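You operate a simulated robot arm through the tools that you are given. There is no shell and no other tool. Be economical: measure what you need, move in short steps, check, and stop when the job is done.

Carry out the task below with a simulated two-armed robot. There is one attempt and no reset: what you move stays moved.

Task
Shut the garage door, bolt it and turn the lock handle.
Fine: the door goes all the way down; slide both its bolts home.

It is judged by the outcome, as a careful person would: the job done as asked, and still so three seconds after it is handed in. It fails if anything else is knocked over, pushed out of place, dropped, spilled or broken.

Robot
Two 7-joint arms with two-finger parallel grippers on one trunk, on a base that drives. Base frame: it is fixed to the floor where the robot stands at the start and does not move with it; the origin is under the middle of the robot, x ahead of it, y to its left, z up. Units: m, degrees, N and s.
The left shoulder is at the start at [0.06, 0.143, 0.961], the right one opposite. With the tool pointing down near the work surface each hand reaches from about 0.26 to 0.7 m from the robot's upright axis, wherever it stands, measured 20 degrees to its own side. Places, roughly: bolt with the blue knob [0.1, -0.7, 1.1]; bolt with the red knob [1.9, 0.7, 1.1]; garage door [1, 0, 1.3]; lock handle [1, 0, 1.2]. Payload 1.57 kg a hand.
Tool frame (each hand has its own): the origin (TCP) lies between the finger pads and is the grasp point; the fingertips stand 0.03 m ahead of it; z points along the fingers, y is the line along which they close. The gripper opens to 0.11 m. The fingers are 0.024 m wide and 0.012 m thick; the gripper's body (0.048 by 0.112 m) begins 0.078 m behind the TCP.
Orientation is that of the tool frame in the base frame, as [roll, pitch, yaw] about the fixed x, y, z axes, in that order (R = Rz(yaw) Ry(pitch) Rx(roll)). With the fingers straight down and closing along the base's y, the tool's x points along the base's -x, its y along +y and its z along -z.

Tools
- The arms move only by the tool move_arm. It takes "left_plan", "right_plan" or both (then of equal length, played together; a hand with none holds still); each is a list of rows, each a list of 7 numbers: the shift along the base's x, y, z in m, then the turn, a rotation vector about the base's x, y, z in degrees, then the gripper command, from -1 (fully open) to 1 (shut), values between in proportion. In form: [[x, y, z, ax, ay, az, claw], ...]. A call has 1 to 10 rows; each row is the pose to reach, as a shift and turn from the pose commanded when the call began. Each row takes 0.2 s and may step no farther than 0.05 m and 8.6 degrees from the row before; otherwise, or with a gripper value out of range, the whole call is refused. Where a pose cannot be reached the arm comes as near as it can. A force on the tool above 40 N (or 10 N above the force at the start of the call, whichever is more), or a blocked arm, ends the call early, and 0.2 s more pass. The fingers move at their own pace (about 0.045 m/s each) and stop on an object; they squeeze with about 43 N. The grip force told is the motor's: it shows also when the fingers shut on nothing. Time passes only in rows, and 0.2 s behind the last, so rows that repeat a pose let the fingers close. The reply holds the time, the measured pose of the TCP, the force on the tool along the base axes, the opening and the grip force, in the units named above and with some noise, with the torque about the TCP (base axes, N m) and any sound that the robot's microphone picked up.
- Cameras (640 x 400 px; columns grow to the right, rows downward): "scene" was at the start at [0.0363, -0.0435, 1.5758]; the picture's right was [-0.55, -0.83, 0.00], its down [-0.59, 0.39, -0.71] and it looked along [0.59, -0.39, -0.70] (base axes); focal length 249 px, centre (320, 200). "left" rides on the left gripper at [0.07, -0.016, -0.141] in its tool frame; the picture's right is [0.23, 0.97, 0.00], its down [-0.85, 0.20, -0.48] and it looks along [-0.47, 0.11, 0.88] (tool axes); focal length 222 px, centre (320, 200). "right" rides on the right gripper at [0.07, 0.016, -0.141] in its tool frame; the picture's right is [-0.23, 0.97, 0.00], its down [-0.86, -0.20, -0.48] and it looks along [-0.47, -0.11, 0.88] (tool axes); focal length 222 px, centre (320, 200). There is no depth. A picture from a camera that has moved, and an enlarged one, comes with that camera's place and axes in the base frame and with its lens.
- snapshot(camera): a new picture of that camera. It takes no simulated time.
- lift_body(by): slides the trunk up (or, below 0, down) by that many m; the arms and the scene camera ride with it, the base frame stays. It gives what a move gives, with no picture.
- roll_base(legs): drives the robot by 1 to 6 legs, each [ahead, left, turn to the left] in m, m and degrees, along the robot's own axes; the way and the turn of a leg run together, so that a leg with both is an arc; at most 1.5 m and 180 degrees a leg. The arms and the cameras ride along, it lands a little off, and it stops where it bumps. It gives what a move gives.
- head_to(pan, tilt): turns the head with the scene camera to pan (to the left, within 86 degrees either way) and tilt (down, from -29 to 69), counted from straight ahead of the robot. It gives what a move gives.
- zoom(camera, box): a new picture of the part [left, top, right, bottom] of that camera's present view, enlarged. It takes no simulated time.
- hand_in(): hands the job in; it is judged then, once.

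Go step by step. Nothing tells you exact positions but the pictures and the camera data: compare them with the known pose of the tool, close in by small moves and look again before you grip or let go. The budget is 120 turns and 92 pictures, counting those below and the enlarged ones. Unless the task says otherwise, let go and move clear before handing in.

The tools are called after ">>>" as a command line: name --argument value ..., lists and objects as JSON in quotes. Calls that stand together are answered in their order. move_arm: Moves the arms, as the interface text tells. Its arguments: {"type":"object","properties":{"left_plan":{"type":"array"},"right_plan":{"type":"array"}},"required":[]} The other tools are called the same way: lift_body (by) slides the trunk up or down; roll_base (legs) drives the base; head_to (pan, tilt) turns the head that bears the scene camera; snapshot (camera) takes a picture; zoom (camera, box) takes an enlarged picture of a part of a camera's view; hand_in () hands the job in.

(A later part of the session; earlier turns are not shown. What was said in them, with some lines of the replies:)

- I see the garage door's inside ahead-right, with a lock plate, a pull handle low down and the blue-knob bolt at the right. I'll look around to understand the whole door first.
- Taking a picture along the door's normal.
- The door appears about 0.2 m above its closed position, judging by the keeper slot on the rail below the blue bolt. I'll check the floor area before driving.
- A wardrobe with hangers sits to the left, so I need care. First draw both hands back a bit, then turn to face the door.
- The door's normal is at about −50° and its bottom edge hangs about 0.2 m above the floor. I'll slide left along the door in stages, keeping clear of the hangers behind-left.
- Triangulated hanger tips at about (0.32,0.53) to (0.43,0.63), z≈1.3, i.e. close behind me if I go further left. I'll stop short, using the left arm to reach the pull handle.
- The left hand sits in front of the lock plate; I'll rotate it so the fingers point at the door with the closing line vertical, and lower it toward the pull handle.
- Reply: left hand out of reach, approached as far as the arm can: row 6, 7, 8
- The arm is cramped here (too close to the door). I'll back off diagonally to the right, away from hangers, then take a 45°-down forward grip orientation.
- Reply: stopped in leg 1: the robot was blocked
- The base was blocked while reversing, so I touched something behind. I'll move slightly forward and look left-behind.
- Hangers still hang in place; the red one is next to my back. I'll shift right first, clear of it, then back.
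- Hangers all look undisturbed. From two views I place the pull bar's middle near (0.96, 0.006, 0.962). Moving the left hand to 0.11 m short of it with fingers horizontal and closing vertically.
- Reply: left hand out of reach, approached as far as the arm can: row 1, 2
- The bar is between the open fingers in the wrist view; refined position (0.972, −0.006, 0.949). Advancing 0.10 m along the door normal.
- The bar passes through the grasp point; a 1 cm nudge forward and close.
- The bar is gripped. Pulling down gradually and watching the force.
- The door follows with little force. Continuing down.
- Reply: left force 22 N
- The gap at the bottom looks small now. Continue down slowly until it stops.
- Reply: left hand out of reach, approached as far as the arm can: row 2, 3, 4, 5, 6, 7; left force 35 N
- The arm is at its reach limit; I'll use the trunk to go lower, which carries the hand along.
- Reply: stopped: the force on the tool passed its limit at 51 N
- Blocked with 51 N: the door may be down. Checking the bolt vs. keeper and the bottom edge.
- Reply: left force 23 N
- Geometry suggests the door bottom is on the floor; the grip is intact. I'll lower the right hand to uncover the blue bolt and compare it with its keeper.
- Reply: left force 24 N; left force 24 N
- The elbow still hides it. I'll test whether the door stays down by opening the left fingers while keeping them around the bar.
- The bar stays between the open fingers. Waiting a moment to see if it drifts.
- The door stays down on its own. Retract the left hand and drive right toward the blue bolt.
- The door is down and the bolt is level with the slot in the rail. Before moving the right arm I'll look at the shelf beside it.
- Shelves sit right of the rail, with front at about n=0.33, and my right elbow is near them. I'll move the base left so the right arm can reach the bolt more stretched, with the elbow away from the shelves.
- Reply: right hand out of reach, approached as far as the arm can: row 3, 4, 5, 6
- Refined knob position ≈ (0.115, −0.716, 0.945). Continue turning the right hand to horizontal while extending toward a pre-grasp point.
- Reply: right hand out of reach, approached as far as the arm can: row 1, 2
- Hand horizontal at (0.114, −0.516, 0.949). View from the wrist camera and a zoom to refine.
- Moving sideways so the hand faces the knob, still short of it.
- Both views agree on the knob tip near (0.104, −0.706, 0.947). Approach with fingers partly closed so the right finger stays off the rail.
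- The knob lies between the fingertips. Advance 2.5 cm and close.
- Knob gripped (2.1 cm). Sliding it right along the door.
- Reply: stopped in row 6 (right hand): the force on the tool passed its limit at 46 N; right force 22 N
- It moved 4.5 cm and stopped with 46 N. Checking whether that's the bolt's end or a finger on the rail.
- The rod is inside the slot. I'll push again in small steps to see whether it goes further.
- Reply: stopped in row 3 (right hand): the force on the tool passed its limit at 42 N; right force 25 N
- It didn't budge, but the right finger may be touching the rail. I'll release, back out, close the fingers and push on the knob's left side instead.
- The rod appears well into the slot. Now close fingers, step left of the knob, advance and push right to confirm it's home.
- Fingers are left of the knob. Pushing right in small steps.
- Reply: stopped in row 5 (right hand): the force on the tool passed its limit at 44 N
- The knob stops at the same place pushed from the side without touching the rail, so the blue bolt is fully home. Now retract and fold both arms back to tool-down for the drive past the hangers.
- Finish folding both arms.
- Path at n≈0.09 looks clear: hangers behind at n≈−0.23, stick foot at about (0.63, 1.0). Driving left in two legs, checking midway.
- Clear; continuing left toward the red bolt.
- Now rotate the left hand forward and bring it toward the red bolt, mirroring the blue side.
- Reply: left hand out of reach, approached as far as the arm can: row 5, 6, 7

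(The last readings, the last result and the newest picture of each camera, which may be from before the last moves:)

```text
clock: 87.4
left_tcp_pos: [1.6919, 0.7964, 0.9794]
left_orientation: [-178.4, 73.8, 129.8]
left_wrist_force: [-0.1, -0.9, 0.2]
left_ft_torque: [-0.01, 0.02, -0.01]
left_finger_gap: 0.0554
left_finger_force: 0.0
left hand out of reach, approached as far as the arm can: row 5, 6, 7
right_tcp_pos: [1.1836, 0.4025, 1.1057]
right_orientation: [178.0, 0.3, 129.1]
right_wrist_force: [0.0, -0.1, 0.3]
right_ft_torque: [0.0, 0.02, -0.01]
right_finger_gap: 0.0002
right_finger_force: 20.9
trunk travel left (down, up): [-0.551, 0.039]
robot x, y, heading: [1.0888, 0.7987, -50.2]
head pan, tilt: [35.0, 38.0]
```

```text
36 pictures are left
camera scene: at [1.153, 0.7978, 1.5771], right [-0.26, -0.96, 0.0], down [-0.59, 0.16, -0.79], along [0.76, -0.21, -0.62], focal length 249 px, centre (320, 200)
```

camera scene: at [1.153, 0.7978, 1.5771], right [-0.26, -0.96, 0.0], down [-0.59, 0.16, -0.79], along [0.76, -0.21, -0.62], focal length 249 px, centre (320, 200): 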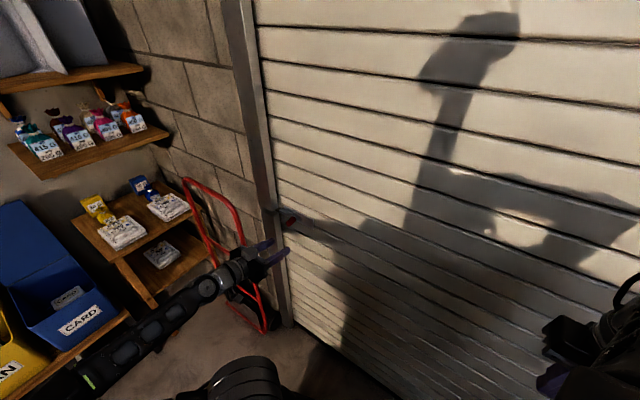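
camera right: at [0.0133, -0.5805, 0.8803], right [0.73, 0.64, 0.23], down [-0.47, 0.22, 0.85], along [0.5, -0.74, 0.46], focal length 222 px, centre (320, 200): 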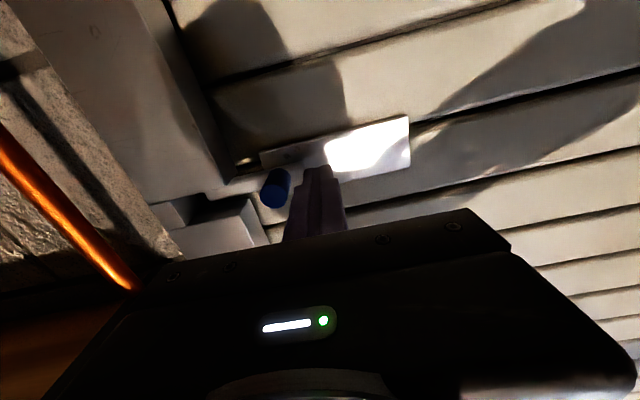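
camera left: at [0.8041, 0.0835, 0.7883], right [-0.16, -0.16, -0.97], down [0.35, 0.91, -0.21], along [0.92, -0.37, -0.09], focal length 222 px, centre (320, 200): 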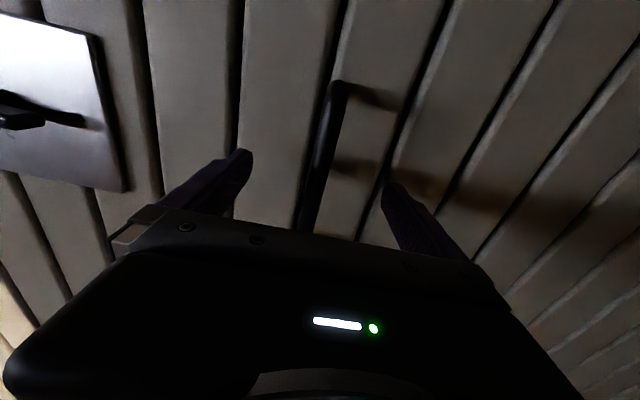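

Finish the rotation and take zoomed views of the red knob.

>>> move_arm --left_plan '[[0, 0, -0.01, -6.2, -5.2, 0, 0], [0, 0, -0.02, -12.4, -10.4, 0, 0], [0, 0, -0.025, -12.4, -10.4, 0, 0]]'

>>> snapshot --camera "left"

>>> zoom --camera "scene" --box '[230, 170, 350, 290]'

```text
clock: 88.2
left_tcp_pos: [1.69, 0.7958, 0.9572]
left_orientation: [-126.4, 89.9, -178.2]
left_wrist_force: [0.7, 0.1, -1.0]
left_ft_torque: [0.02, 0.01, 0.0]
left_finger_gap: 0.0552
left_finger_force: 0.1
left hand out of reach, approached as far as the arm can: row 2
right_tcp_pos: [1.1843, 0.4023, 1.1056]
right_orientation: [177.9, 0.2, 129.2]
right_wrist_force: [-0.3, -0.2, 0.8]
right_ft_torque: [0.01, 0.03, 0.01]
right_finger_gap: 0.0001
right_finger_force: 21.2
trunk travel left (down, up): [-0.551, 0.039]
robot x, y, heading: [1.0895, 0.7953, -50.3]
head pan, tilt: [35.0, 38.0]
```

```text
35 pictures are left
camera left: at [1.59, 0.898, 0.8866], right [0.76, 0.6, -0.23], down [-0.14, 0.5, 0.86], along [0.63, -0.62, 0.46], focal length 222 px, centre (320, 200)
```

left: 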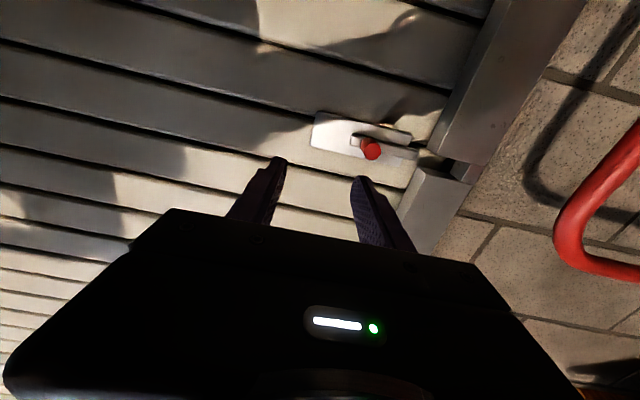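

```text
3.33 times, centred on (290, 230) of scene
camera zoom: at [1.1527, 0.7971, 1.5771], right [-0.26, -0.96, 0.0], down [-0.59, 0.16, -0.79], along [0.76, -0.21, -0.62], focal length 830 px, centre (420, 100)
```

zoom: 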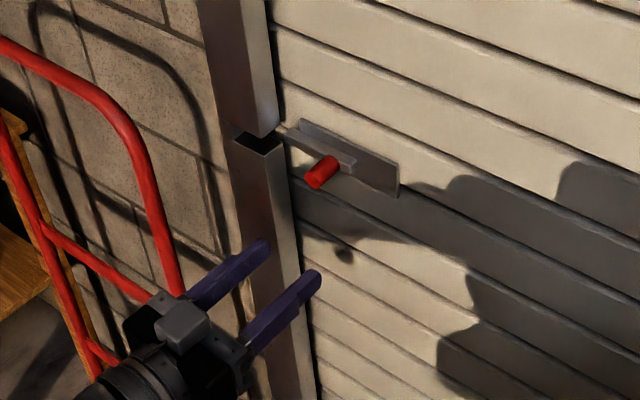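

Red knob tip estimated at u≈−1.866, i.e. about (1.826, 0.727, 0.947). Moving to just in front of it.

>>> move_arm --left_plan '[[0.035, 0.01, -0.004, 0, 0, 0, 0], [0.06, 0.012, -0.009, 0, 0, 0, 0], [0.093, -0.017, -0.009, 0, 0, 0, 0], [0.093, -0.017, -0.009, 0, 0, 0, 0]]'

>>> snapshot --camera "left"

>>> zoom --camera "scene" --box '[230, 170, 350, 290]'

```text
clock: 89.2
left_tcp_pos: [1.7825, 0.7775, 0.9505]
left_orientation: [146.9, 89.9, 95.1]
left_wrist_force: [-0.7, -0.5, 0.2]
left_ft_torque: [0.02, 0.02, -0.04]
left_finger_gap: 0.055
left_finger_force: 0.0
right_tcp_pos: [1.1828, 0.402, 1.1067]
right_orientation: [177.9, 0.3, 129.2]
right_wrist_force: [-0.3, -0.5, -0.1]
right_ft_torque: [-0.01, -0.01, 0.0]
right_finger_gap: 0.0
right_finger_force: 21.5
trunk travel left (down, up): [-0.551, 0.039]
robot x, y, heading: [1.0896, 0.793, -50.0]
head pan, tilt: [35.0, 38.0]
```

```text
33 pictures are left
camera left: at [1.6813, 0.8781, 0.8793], right [0.76, 0.61, -0.23], down [-0.14, 0.5, 0.86], along [0.63, -0.62, 0.46], focal length 222 px, centre (320, 200)
```

left: 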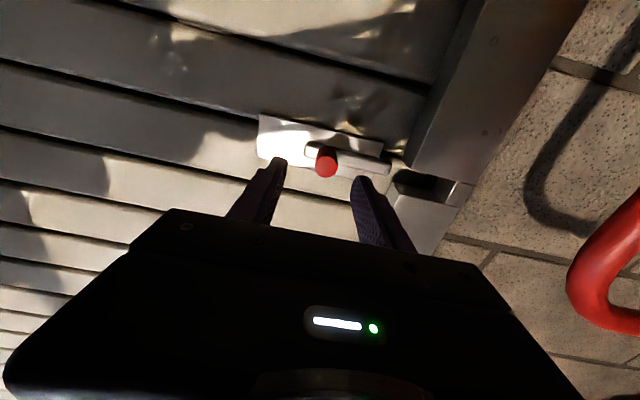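

```text
3.33 times, centred on (290, 230) of scene
camera zoom: at [1.1517, 0.7973, 1.5771], right [-0.26, -0.96, 0.0], down [-0.59, 0.16, -0.79], along [0.76, -0.21, -0.62], focal length 830 px, centre (420, 100)
```

zoom: 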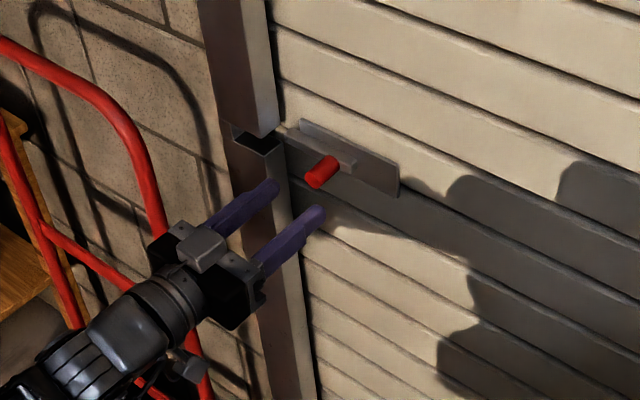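

Well aligned. I'll use the closed-finger push here: close, step right of the knob, advance.

>>> move_arm --left_plan '[[0, 0, -0.002, 0, 0, 0, 1], [-0.012, -0.01, -0.002, 0, 0, 0, 1], [-0.022, -0.0185, -0.002, 0, 0, 0, 1], [-0.022, -0.0185, -0.002, 0, 0, 0, 1], [-0.012, -0.031, -0.002, 0, 0, 0, 1], [0.001, -0.046, -0.002, 0, 0, 0, 1], [0.012, -0.059, -0.002, 0, 0, 0, 1]]'

>>> snapshot --camera "left"

>>> zoom --camera "scene" --box '[230, 170, 350, 290]'

```text
clock: 90.8
left_tcp_pos: [1.7999, 0.727, 0.9457]
left_orientation: [-173.1, 89.8, 134.8]
left_wrist_force: [0.7, -0.3, -0.1]
left_ft_torque: [0.01, -0.01, -0.03]
left_finger_gap: 0.0
left_finger_force: 21.6
left hand out of reach, approached as far as the arm can: row 7
right_tcp_pos: [1.1833, 0.402, 1.1043]
right_orientation: [177.9, 0.1, 129.2]
right_wrist_force: [0.7, 0.6, 0.2]
right_ft_torque: [-0.03, 0.02, 0.01]
right_finger_gap: 0.0
right_finger_force: 20.8
trunk travel left (down, up): [-0.551, 0.039]
robot x, y, heading: [1.0903, 0.7945, -50.4]
head pan, tilt: [35.0, 38.0]
```

```text
31 pictures are left
camera left: at [1.6998, 0.8275, 0.876], right [0.77, 0.6, -0.23], down [-0.14, 0.5, 0.86], along [0.63, -0.63, 0.46], focal length 222 px, centre (320, 200)
```

left: 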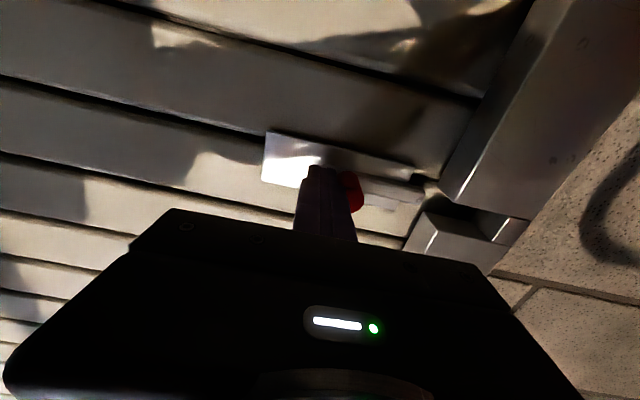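

```text
3.33 times, centred on (290, 230) of scene
camera zoom: at [1.1526, 0.7968, 1.577], right [-0.26, -0.96, 0.0], down [-0.59, 0.16, -0.79], along [0.76, -0.21, -0.62], focal length 830 px, centre (420, 100)
```

zoom: 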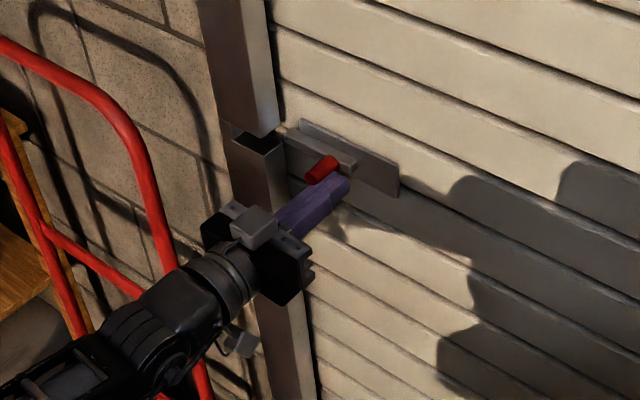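

Fingers sit right beside the knob. Push left in small steps.

>>> move_arm --left_plan '[[0.008, 0.006, 0, 0, 0, 0, 1], [0.015, 0.013, 0, 0, 0, 0, 1], [0.023, 0.019, 0, 0, 0, 0, 1], [0.031, 0.026, 0, 0, 0, 0, 1], [0.038, 0.032, 0, 0, 0, 0, 1], [0.046, 0.038, 0, 0, 0, 0, 1], [0.05, 0.042, 0, 0, 0, 0, 1]]'

>>> zoom --camera "scene" --box '[230, 170, 350, 290]'

```text
clock: 92.2
left_tcp_pos: [1.8376, 0.7554, 0.9474]
left_orientation: [-20.8, 89.9, -73.6]
left_wrist_force: [-13.6, -2.1, 2.2]
left_ft_torque: [0.05, -0.08, -0.01]
left_finger_gap: 0.0003
left_finger_force: 21.4
right_tcp_pos: [1.1818, 0.4023, 1.1052]
right_orientation: [177.9, 0.3, 129.3]
right_wrist_force: [-0.2, -0.1, 0.2]
right_ft_torque: [-0.03, 0.04, 0.0]
right_finger_gap: 0.0002
right_finger_force: 21.1
trunk travel left (down, up): [-0.551, 0.039]
robot x, y, heading: [1.088, 0.7969, -50.3]
head pan, tilt: [35.0, 38.0]
stopped in row 7 (left hand): the force on the tool passed its limit at 47 N (the readings are from after the stop); the commanded pose is now the measured one
```

```text
3.33 times, centred on (290, 230) of scene
camera zoom: at [1.1503, 0.7976, 1.5773], right [-0.26, -0.96, 0.0], down [-0.59, 0.16, -0.79], along [0.76, -0.21, -0.61], focal length 830 px, centre (420, 100)
```

zoom: 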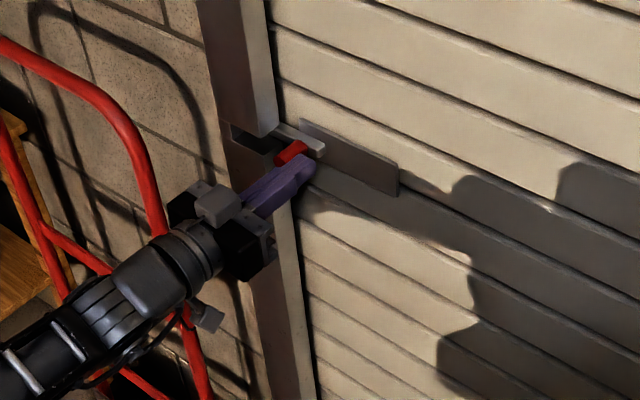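

The red bolt stopped after the same travel: home. Retract the left hand and look at the lock from here.

>>> move_arm --left_plan '[[-0.018, 0.016, 0, 0, 0, 0, 1], [-0.045, 0.048, 0, 0, 0, 0, 1], [-0.07, 0.078, 0, 0, 0, 0, 1], [-0.1, 0.09, 0, 0, 0, 0, 1]]'

>>> head_to --pan -40 --tilt 38

>>> snapshot --camera "scene"

```text
clock: 93.2
left_tcp_pos: [1.7415, 0.848, 0.9459]
left_orientation: [-126.0, 89.8, -178.6]
left_wrist_force: [-0.5, 0.4, -0.1]
left_ft_torque: [0.01, 0.01, 0.0]
left_finger_gap: 0.0002
left_finger_force: 21.5
right_tcp_pos: [1.1827, 0.4013, 1.1055]
right_orientation: [177.9, 0.3, 129.1]
right_wrist_force: [-1.2, 0.7, -0.9]
right_ft_torque: [0.0, -0.01, -0.02]
right_finger_gap: 0.0
right_finger_force: 21.4
trunk travel left (down, up): [-0.551, 0.039]
robot x, y, heading: [1.0888, 0.7954, -50.2]
head pan, tilt: [35.0, 38.0]
```

```text
clock: 94.7
left_tcp_pos: [1.7405, 0.8475, 0.9459]
left_orientation: [-131.1, 89.9, 176.4]
left_wrist_force: [0.2, -0.1, 0.3]
left_ft_torque: [0.01, -0.01, 0.0]
left_finger_gap: 0.0
left_finger_force: 21.2
right_tcp_pos: [1.183, 0.4015, 1.1052]
right_orientation: [177.8, 0.1, 129.1]
right_wrist_force: [0.0, -0.2, -0.5]
right_ft_torque: [0.01, 0.02, 0.01]
right_finger_gap: 0.0
right_finger_force: 21.1
trunk travel left (down, up): [-0.551, 0.039]
robot x, y, heading: [1.0905, 0.7985, -50.3]
head pan, tilt: [-40.0, 38.0]
```

```text
28 pictures are left
camera scene: at [1.0681, 0.7332, 1.5771], right [-1.0, 0.0, 0.0], down [0.0, 0.62, -0.79], along [0.0, -0.79, -0.62], focal length 249 px, centre (320, 200)
```

scene: 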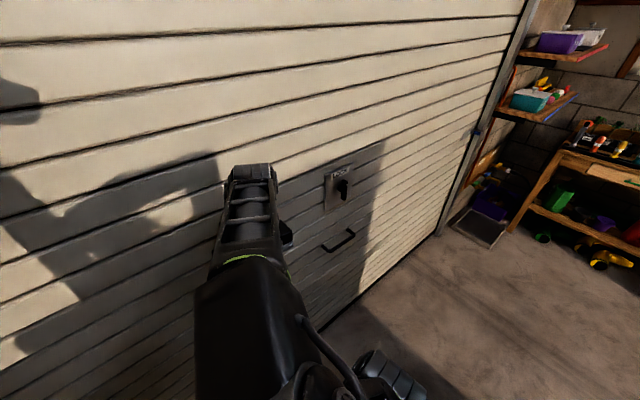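

>>> zoom --camera "scene" --box '[300, 150, 400, 220]'

```text
5.71 times, centred on (350, 185) of scene
camera zoom: at [1.0681, 0.7332, 1.5771], right [-1.0, 0.0, 0.0], down [0.0, 0.62, -0.79], along [0.0, -0.79, -0.62], focal length 1422 px, centre (149, 286)
```

zoom: 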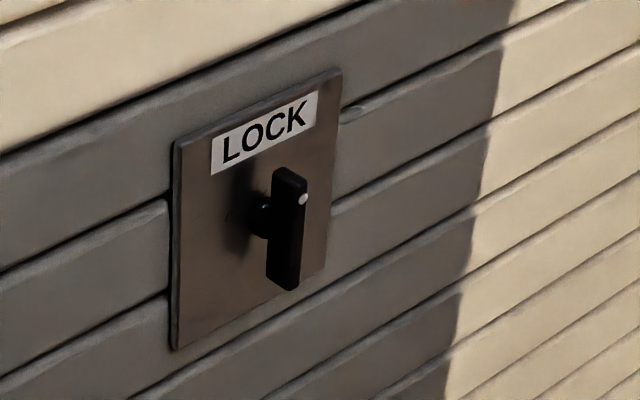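

The lock is a T-handle with a vertical bar, roughly at (0.98, 0.01, 1.06). I can reach with the right arm from here; rotating it forward and moving to a pre-grasp.

>>> move_arm --right_plan '[[-0.026, -0.026, -0.004, -6.28, -5.27, 0, -1], [-0.052, -0.053, -0.008, -12.56, -10.54, 0, -1], [-0.079, -0.079, -0.012, -18.84, -15.8, 0, -1], [-0.105, -0.106, -0.016, -25.1, -21.1, 0, -1], [-0.131, -0.132, -0.02, -31.4, -26.4, 0, -1], [-0.157, -0.158, -0.025, -37.7, -31.6, 0, -1], [-0.183, -0.185, -0.029, -44, -36.9, 0, -1], [-0.21, -0.211, -0.033, -50.2, -42.2, 0, -1], [-0.236, -0.238, -0.037, -56.5, -47.4, 0, -1], [-0.262, -0.264, -0.041, -62.8, -52.7, 0, -1]]'

>>> snapshot --camera "scene"

>>> snapshot --camera "right"

```text
clock: 96.9
left_tcp_pos: [1.7402, 0.8481, 0.9467]
left_orientation: [-157.5, 90.0, 150.1]
left_wrist_force: [-0.3, 0.0, -0.3]
left_ft_torque: [0.02, 0.0, 0.03]
left_finger_gap: 0.0
left_finger_force: 21.7
right_tcp_pos: [0.9165, 0.1359, 1.065]
right_orientation: [171.6, 82.0, 123.6]
right_wrist_force: [-0.1, -0.1, 0.1]
right_ft_torque: [-0.01, 0.0, 0.01]
right_finger_gap: 0.1101
right_finger_force: 0.1
trunk travel left (down, up): [-0.551, 0.039]
robot x, y, heading: [1.0895, 0.7974, -50.5]
head pan, tilt: [-40.0, 38.0]
```

```text
26 pictures are left
camera scene: at [1.0672, 0.7317, 1.577], right [-1.0, 0.0, 0.0], down [0.0, 0.62, -0.79], along [0.0, -0.79, -0.62], focal length 249 px, centre (320, 200)
```

scene: 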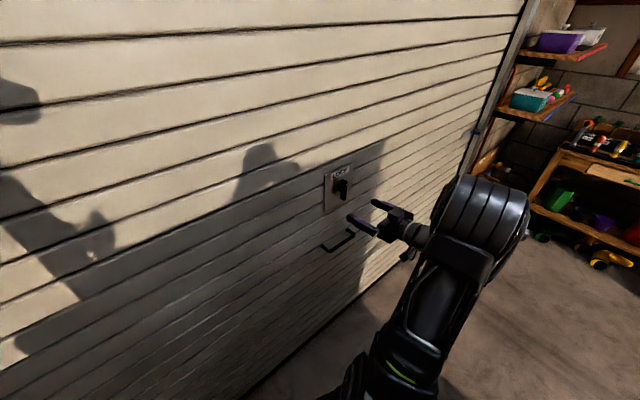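

```text
25 pictures are left
camera right: at [0.8308, 0.259, 1.0142], right [0.74, 0.62, 0.24], down [-0.4, 0.12, 0.91], along [0.54, -0.77, 0.34], focal length 222 px, centre (320, 200)
```

right: 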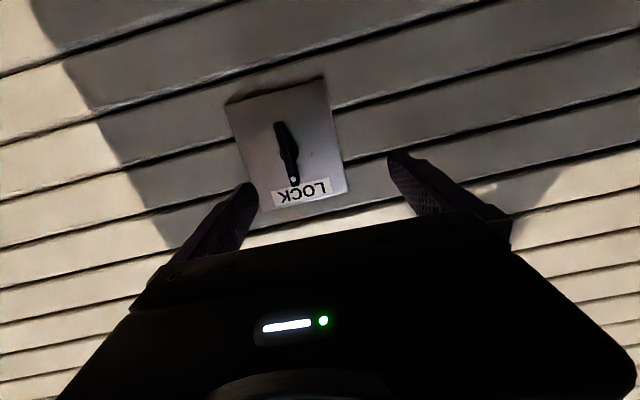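

Precise fix: T-handle centre (0.982, −0.001, 1.0455). Finish levelling the hand and line up in front.

>>> move_arm --right_plan '[[-0.003, -0.025, -0.01, -3.1, -2.6, 0, -0.4], [-0.0065, -0.051, -0.0195, -6.1, -5.2, 0, -0.4], [-0.0065, -0.051, -0.0195, -6.1, -5.2, 0, -0.4]]'

>>> snapshot --camera "right"

```text
clock: 97.7
left_tcp_pos: [1.7412, 0.8477, 0.9458]
left_orientation: [-131.7, 89.8, 175.8]
left_wrist_force: [-0.3, 0.3, -0.4]
left_ft_torque: [0.0, -0.03, -0.01]
left_finger_gap: 0.0
left_finger_force: 21.1
right_tcp_pos: [0.9127, 0.0855, 1.0467]
right_orientation: [72.7, 89.0, 24.8]
right_wrist_force: [-0.4, -0.2, 0.0]
right_ft_torque: [0.0, 0.01, -0.02]
right_finger_gap: 0.0771
right_finger_force: 0.1
trunk travel left (down, up): [-0.551, 0.039]
robot x, y, heading: [1.0887, 0.7968, -50.4]
head pan, tilt: [-40.0, 38.0]
```

```text
24 pictures are left
camera right: at [0.8318, 0.2009, 0.9762], right [0.72, 0.65, 0.24], down [-0.48, 0.22, 0.85], along [0.5, -0.73, 0.47], focal length 222 px, centre (320, 200)
```

right: 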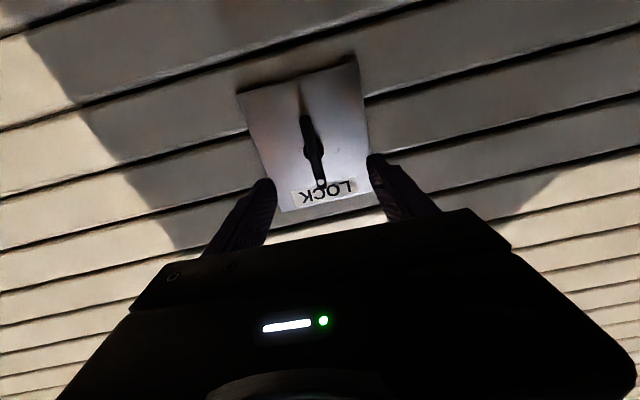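

Aligned. Advance about 9 cm with the bar between the fingers, then close.

>>> move_arm --right_plan '[[0.02, -0.024, -0.001, 0, 0, 0, -0.4], [0.04, -0.048, -0.001, 0, 0, 0, -0.4], [0.0585, -0.07, -0.001, 0, 0, 0, -0.4], [0.0585, -0.07, -0.001, 0, 0, 0, 1], [0.0585, -0.07, -0.001, 0, 0, 0, 1], [0.0585, -0.07, -0.001, 0, 0, 0, 1], [0.0585, -0.07, -0.001, 0, 0, 0, 1], [0.0585, -0.07, -0.001, 0, 0, 0, 1]]'

>>> snapshot --camera "right"

>>> zoom --camera "scene" --box '[290, 140, 420, 260]'

```text
clock: 99.5
left_tcp_pos: [1.7392, 0.8458, 0.9473]
left_orientation: [174.6, 89.9, 122.2]
left_wrist_force: [0.1, -0.5, -0.2]
left_ft_torque: [-0.02, -0.01, 0.01]
left_finger_gap: 0.0002
left_finger_force: 21.0
right_tcp_pos: [0.9668, 0.014, 1.0418]
right_orientation: [76.4, 89.2, 28.1]
right_wrist_force: [-11.1, -19.5, 5.5]
right_ft_torque: [0.32, 0.07, -0.97]
right_finger_gap: 0.0124
right_finger_force: 24.5
trunk travel left (down, up): [-0.551, 0.039]
robot x, y, heading: [1.089, 0.7927, -50.4]
head pan, tilt: [-40.0, 38.0]
```

```text
23 pictures are left
camera right: at [0.8867, 0.1306, 0.9719], right [0.72, 0.65, 0.24], down [-0.48, 0.22, 0.85], along [0.5, -0.73, 0.47], focal length 222 px, centre (320, 200)
```

right: 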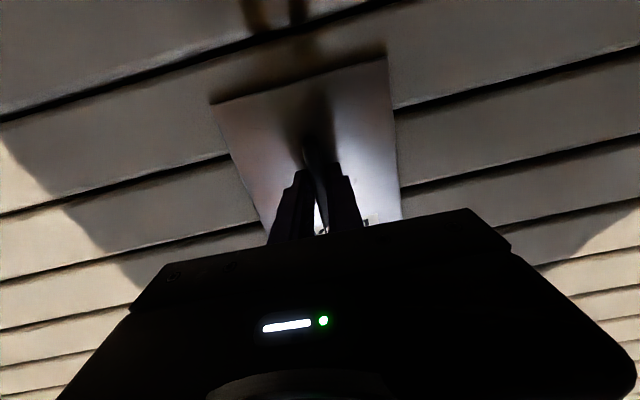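

```text
3.33 times, centred on (355, 200) of scene
camera zoom: at [1.0662, 0.7303, 1.577], right [-1.0, 0.01, 0.0], down [0.0, 0.62, -0.79], along [0.0, -0.79, -0.62], focal length 830 px, centre (203, 200)
```

zoom: 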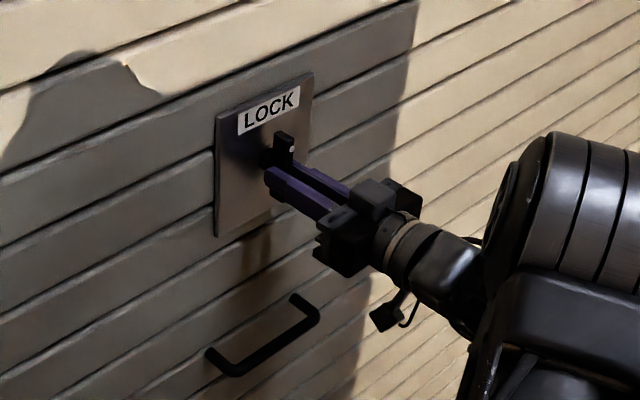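

Gripped. Try turning clockwise a little and read the torque.

>>> move_arm --right_plan '[[0, 0, 0.001, 3.2, -3.8, 0, 1], [0, 0, 0.002, 6.4, -7.7, 0, 1], [0, 0, 0.002, 9.6, -11.5, 0, 1]]'

>>> zoom --camera "scene" --box '[290, 140, 420, 260]'

```text
clock: 100.3
left_tcp_pos: [1.7407, 0.8464, 0.9467]
left_orientation: [155.6, 89.9, 103.1]
left_wrist_force: [-0.3, 0.4, 0.3]
left_ft_torque: [0.02, -0.03, 0.03]
left_finger_gap: 0.0002
left_finger_force: 21.4
right_tcp_pos: [0.9694, 0.0158, 1.0426]
right_orientation: [87.8, 73.7, 39.5]
right_wrist_force: [-18.4, -12.5, -2.1]
right_ft_torque: [0.96, 0.57, -0.83]
right_finger_gap: 0.0126
right_finger_force: 30.1
trunk travel left (down, up): [-0.551, 0.039]
robot x, y, heading: [1.09, 0.7941, -50.4]
head pan, tilt: [-40.0, 38.0]
```

```text
3.33 times, centred on (355, 200) of scene
camera zoom: at [1.065, 0.7307, 1.5769], right [-1.0, 0.01, 0.0], down [0.0, 0.62, -0.79], along [0.0, -0.79, -0.62], focal length 830 px, centre (203, 200)
```

zoom: 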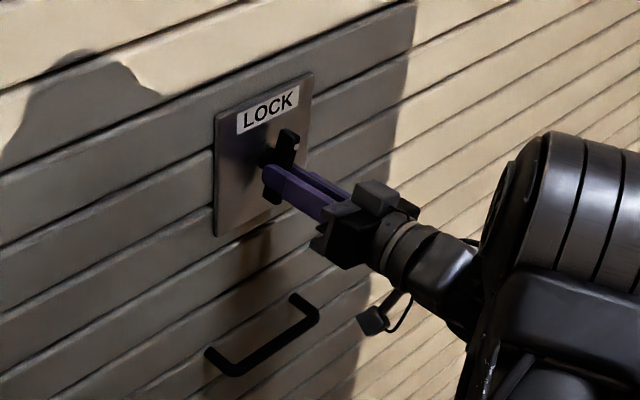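

The handle follows freely clockwise. Continue toward 90°.

>>> move_arm --right_plan '[[-0.002, -0.002, 0, 5.1, -6.1, 0, 1], [-0.003, -0.003, 0, 10.2, -12.2, 0, 1], [-0.003, -0.003, 0, 15.3, -18.3, 0, 1], [-0.003, -0.003, 0, 20.4, -24.4, 0, 1], [-0.003, -0.003, 0, 25.5, -30.5, 0, 1]]'

>>> zoom --camera "scene" --box '[290, 140, 420, 260]'

```text
clock: 101.5
left_tcp_pos: [1.7406, 0.8504, 0.9464]
left_orientation: [-88.0, 89.8, -140.4]
left_wrist_force: [0.2, -0.4, -0.1]
left_ft_torque: [-0.01, 0.01, 0.0]
left_finger_gap: 0.0001
left_finger_force: 22.1
right_tcp_pos: [0.9719, 0.0163, 1.0462]
right_orientation: [87.6, 34.2, 39.9]
right_wrist_force: [-2.2, 26.5, -10.4]
right_ft_torque: [0.63, 0.54, -0.02]
right_finger_gap: 0.0128
right_finger_force: 30.3
trunk travel left (down, up): [-0.551, 0.039]
robot x, y, heading: [1.0866, 0.7969, -50.4]
head pan, tilt: [-40.0, 38.0]
```

```text
3.33 times, centred on (355, 200) of scene
camera zoom: at [1.0675, 0.736, 1.5771], right [-1.0, 0.0, 0.0], down [0.0, 0.61, -0.79], along [0.0, -0.79, -0.61], focal length 830 px, centre (203, 200)
```

zoom: 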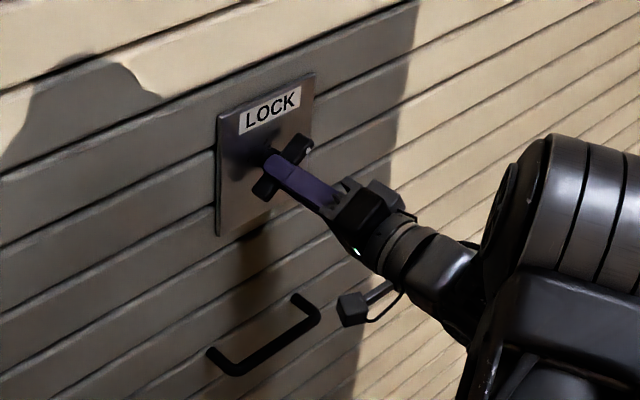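

About 55° turned. Continue to 90° and beyond until it stops.

>>> move_arm --right_plan '[[-0.001, 0.002, -0.001, 5.1, -6.1, 0, 1], [-0.002, 0.003, -0.002, 10.2, -12.2, 0, 1], [-0.002, 0.003, -0.002, 15.3, -18.3, 0, 1], [-0.002, 0.003, -0.002, 20.4, -24.4, 0, 1], [-0.002, 0.003, -0.002, 23.5, -28, 0, 1]]'

>>> zoom --camera "scene" --box '[290, 140, 420, 260]'

```text
clock: 102.7
left_tcp_pos: [1.7417, 0.8499, 0.9438]
left_orientation: [-105.1, 89.7, -157.5]
left_wrist_force: [-0.1, 0.3, -0.3]
left_ft_torque: [-0.01, -0.01, -0.05]
left_finger_gap: 0.0
left_finger_force: 21.5
right_tcp_pos: [0.9724, 0.0175, 1.0496]
right_orientation: [87.4, -2.0, 40.0]
right_wrist_force: [15.3, 2.6, 18.8]
right_ft_torque: [-0.1, 0.71, 0.48]
right_finger_gap: 0.0127
right_finger_force: 29.8
trunk travel left (down, up): [-0.551, 0.039]
robot x, y, heading: [1.0898, 0.795, -50.3]
head pan, tilt: [-40.0, 38.0]
```

```text
3.33 times, centred on (355, 200) of scene
camera zoom: at [1.0709, 0.7357, 1.5775], right [-1.0, 0.0, 0.0], down [0.0, 0.61, -0.79], along [0.0, -0.79, -0.61], focal length 830 px, centre (203, 200)
```

zoom: 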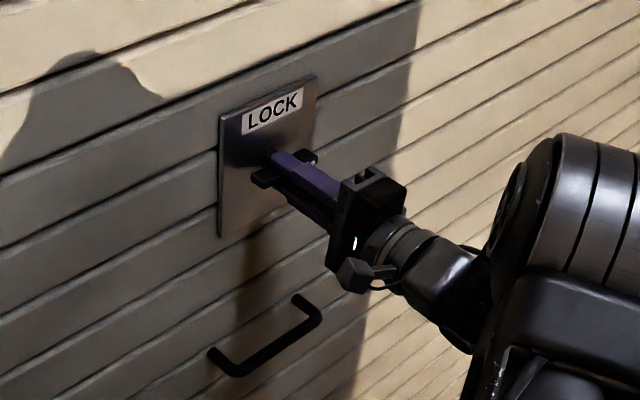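

The handle is now about horizontal. I'll try a few more degrees to see if it has a stop.

>>> move_arm --right_plan '[[0, 0, -0.001, 3.2, -3.8, 0, 1], [0, 0, -0.002, 6.4, -7.7, 0, 1], [0, 0, -0.002, 8.5, -10.2, 0, 1]]'

>>> zoom --camera "scene" --box '[310, 150, 390, 220]'

```text
clock: 103.5
left_tcp_pos: [1.7432, 0.8494, 0.9447]
left_orientation: [-97.8, 89.8, -150.3]
left_wrist_force: [0.7, -0.4, 1.1]
left_ft_torque: [0.02, -0.02, -0.02]
left_finger_gap: 0.0002
left_finger_force: 21.4
right_tcp_pos: [0.9704, 0.0177, 1.049]
right_orientation: [87.0, -15.1, 40.2]
right_wrist_force: [11.3, -9.4, 37.9]
right_ft_torque: [-0.65, 0.45, -0.47]
right_finger_gap: 0.0194
right_finger_force: 33.3
trunk travel left (down, up): [-0.551, 0.039]
robot x, y, heading: [1.0909, 0.7998, -50.3]
head pan, tilt: [-40.0, 38.0]
```

```text
5.71 times, centred on (350, 185) of scene
camera zoom: at [1.0706, 0.7367, 1.5775], right [-1.0, 0.0, 0.0], down [0.0, 0.61, -0.79], along [-0.01, -0.79, -0.61], focal length 1422 px, centre (149, 286)
```

zoom: 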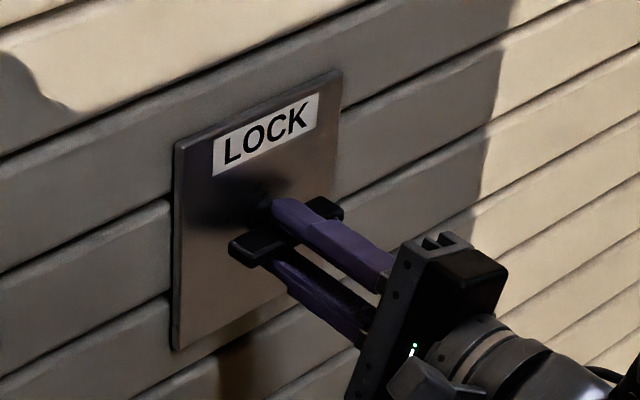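

The fingers now slip around the bar: the handle has hit its stop at 90°. Relax back, open and withdraw.

>>> move_arm --right_plan '[[0, 0, 0.001, -4.5, 5.4, 0, 1], [0, 0, 0.001, -9, 10.7, 0, 1], [0, 0, 0.001, -9, 10.7, 0, 0], [0, 0, 0.001, -9, 10.7, 0, -0.2], [0, 0, 0.001, -9, 10.7, 0, -0.4], [0, 0, 0.001, -9, 10.7, 0, -0.4], [-0.02, 0.024, 0.001, -9, 10.7, 0, -0.4], [-0.045, 0.053, 0.001, -9, 10.7, 0, -0.4], [-0.07, 0.083, 0.001, -9, 10.7, 0, -0.4], [-0.095, 0.113, 0.001, -9, 10.7, 0, -0.4]]'

>>> zoom --camera "scene" --box '[290, 140, 420, 260]'

```text
clock: 105.7
left_tcp_pos: [1.7394, 0.8476, 0.9463]
left_orientation: [-120.0, 89.9, -172.4]
left_wrist_force: [-0.2, 0.4, 0.0]
left_ft_torque: [0.01, 0.01, 0.0]
left_finger_gap: 0.0
left_finger_force: 21.6
right_tcp_pos: [0.8717, 0.1302, 1.0433]
right_orientation: [87.8, -1.6, 39.8]
right_wrist_force: [0.0, 0.5, -0.8]
right_ft_torque: [-0.04, -0.01, 0.0]
right_finger_gap: 0.077
right_finger_force: 0.0
trunk travel left (down, up): [-0.551, 0.039]
robot x, y, heading: [1.0912, 0.7933, -50.3]
head pan, tilt: [-40.0, 38.0]
```

```text
3.33 times, centred on (355, 200) of scene
camera zoom: at [1.0674, 0.7338, 1.5771], right [-1.0, 0.0, 0.0], down [0.0, 0.62, -0.79], along [0.0, -0.79, -0.62], focal length 830 px, centre (203, 200)
```

zoom: 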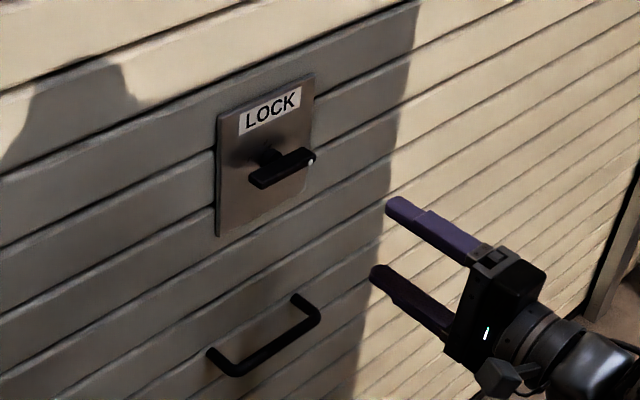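

The T-handle is horizontal. Final checks of both bolts and the surroundings.

>>> zoom --camera "scene" --box '[440, 105, 520, 160]'

>>> head_to --pan 35 --tilt 38

>>> zoom --camera "scene" --box '[230, 170, 350, 290]'

>>> snapshot --camera "scene"

```text
7.27 times, centred on (480, 132) of scene
camera zoom: at [1.0674, 0.7338, 1.5771], right [-1.0, 0.0, 0.0], down [0.0, 0.62, -0.79], along [0.0, -0.79, -0.62], focal length 1810 px, centre (-844, 691)
```

zoom: 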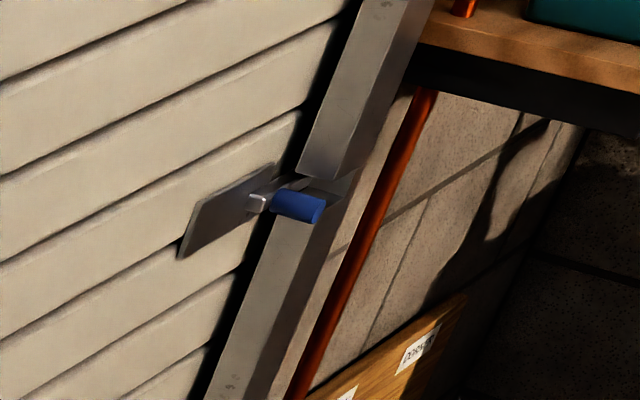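

```text
clock: 107.2
left_tcp_pos: [1.7411, 0.8485, 0.9457]
left_orientation: [-131.6, 89.8, 175.9]
left_wrist_force: [-0.6, 0.0, -0.3]
left_ft_torque: [0.01, 0.01, -0.01]
left_finger_gap: 0.0002
left_finger_force: 21.3
right_tcp_pos: [0.8701, 0.1295, 1.0419]
right_orientation: [87.8, -1.5, 39.6]
right_wrist_force: [0.5, -0.1, 0.5]
right_ft_torque: [-0.02, 0.03, -0.01]
right_finger_gap: 0.0768
right_finger_force: 0.0
trunk travel left (down, up): [-0.551, 0.039]
robot x, y, heading: [1.0862, 0.7918, -50.3]
head pan, tilt: [35.0, 38.0]
```

```text
3.33 times, centred on (290, 230) of scene
camera zoom: at [1.1516, 0.7966, 1.577], right [-0.26, -0.96, 0.0], down [-0.59, 0.16, -0.79], along [0.76, -0.21, -0.62], focal length 830 px, centre (420, 100)
```

zoom: 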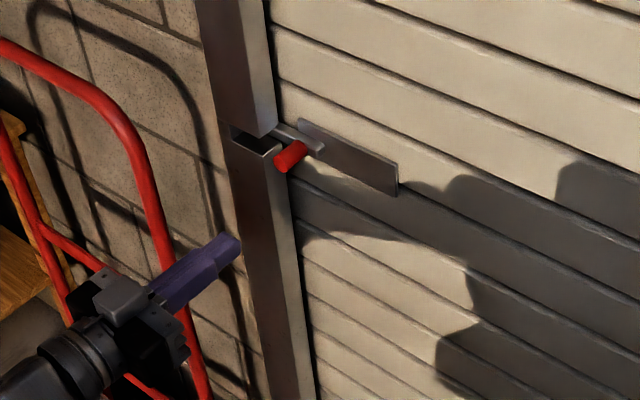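

```text
14 pictures are left
camera scene: at [1.1516, 0.7966, 1.577], right [-0.26, -0.96, 0.0], down [-0.59, 0.16, -0.79], along [0.76, -0.21, -0.62], focal length 249 px, centre (320, 200)
```

scene: 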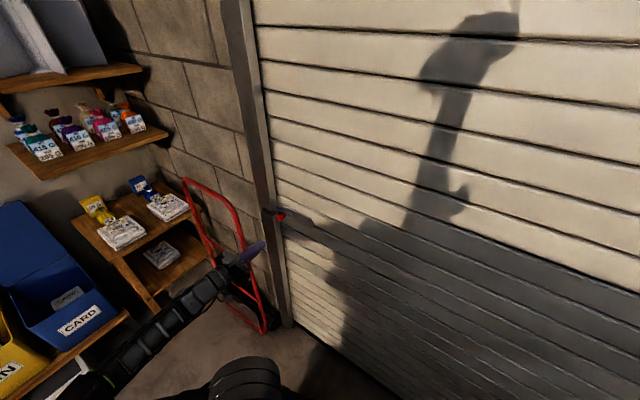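

The garage door is all the way down, both bolts (blue and red) are slid home in their rails, the lock handle is turned 90° to its stop, and both hands are clear.

>>> hand_in

```text
The job is handed in.
```

The garage door is fully down, both bolts are pushed to their stops in the rails, and the lock handle is turned 90° to its stop.

While backing up to reach the pull handle, the base bumped something behind it, probably the red hanger. In the views afterwards the hangers were all still hanging in place.
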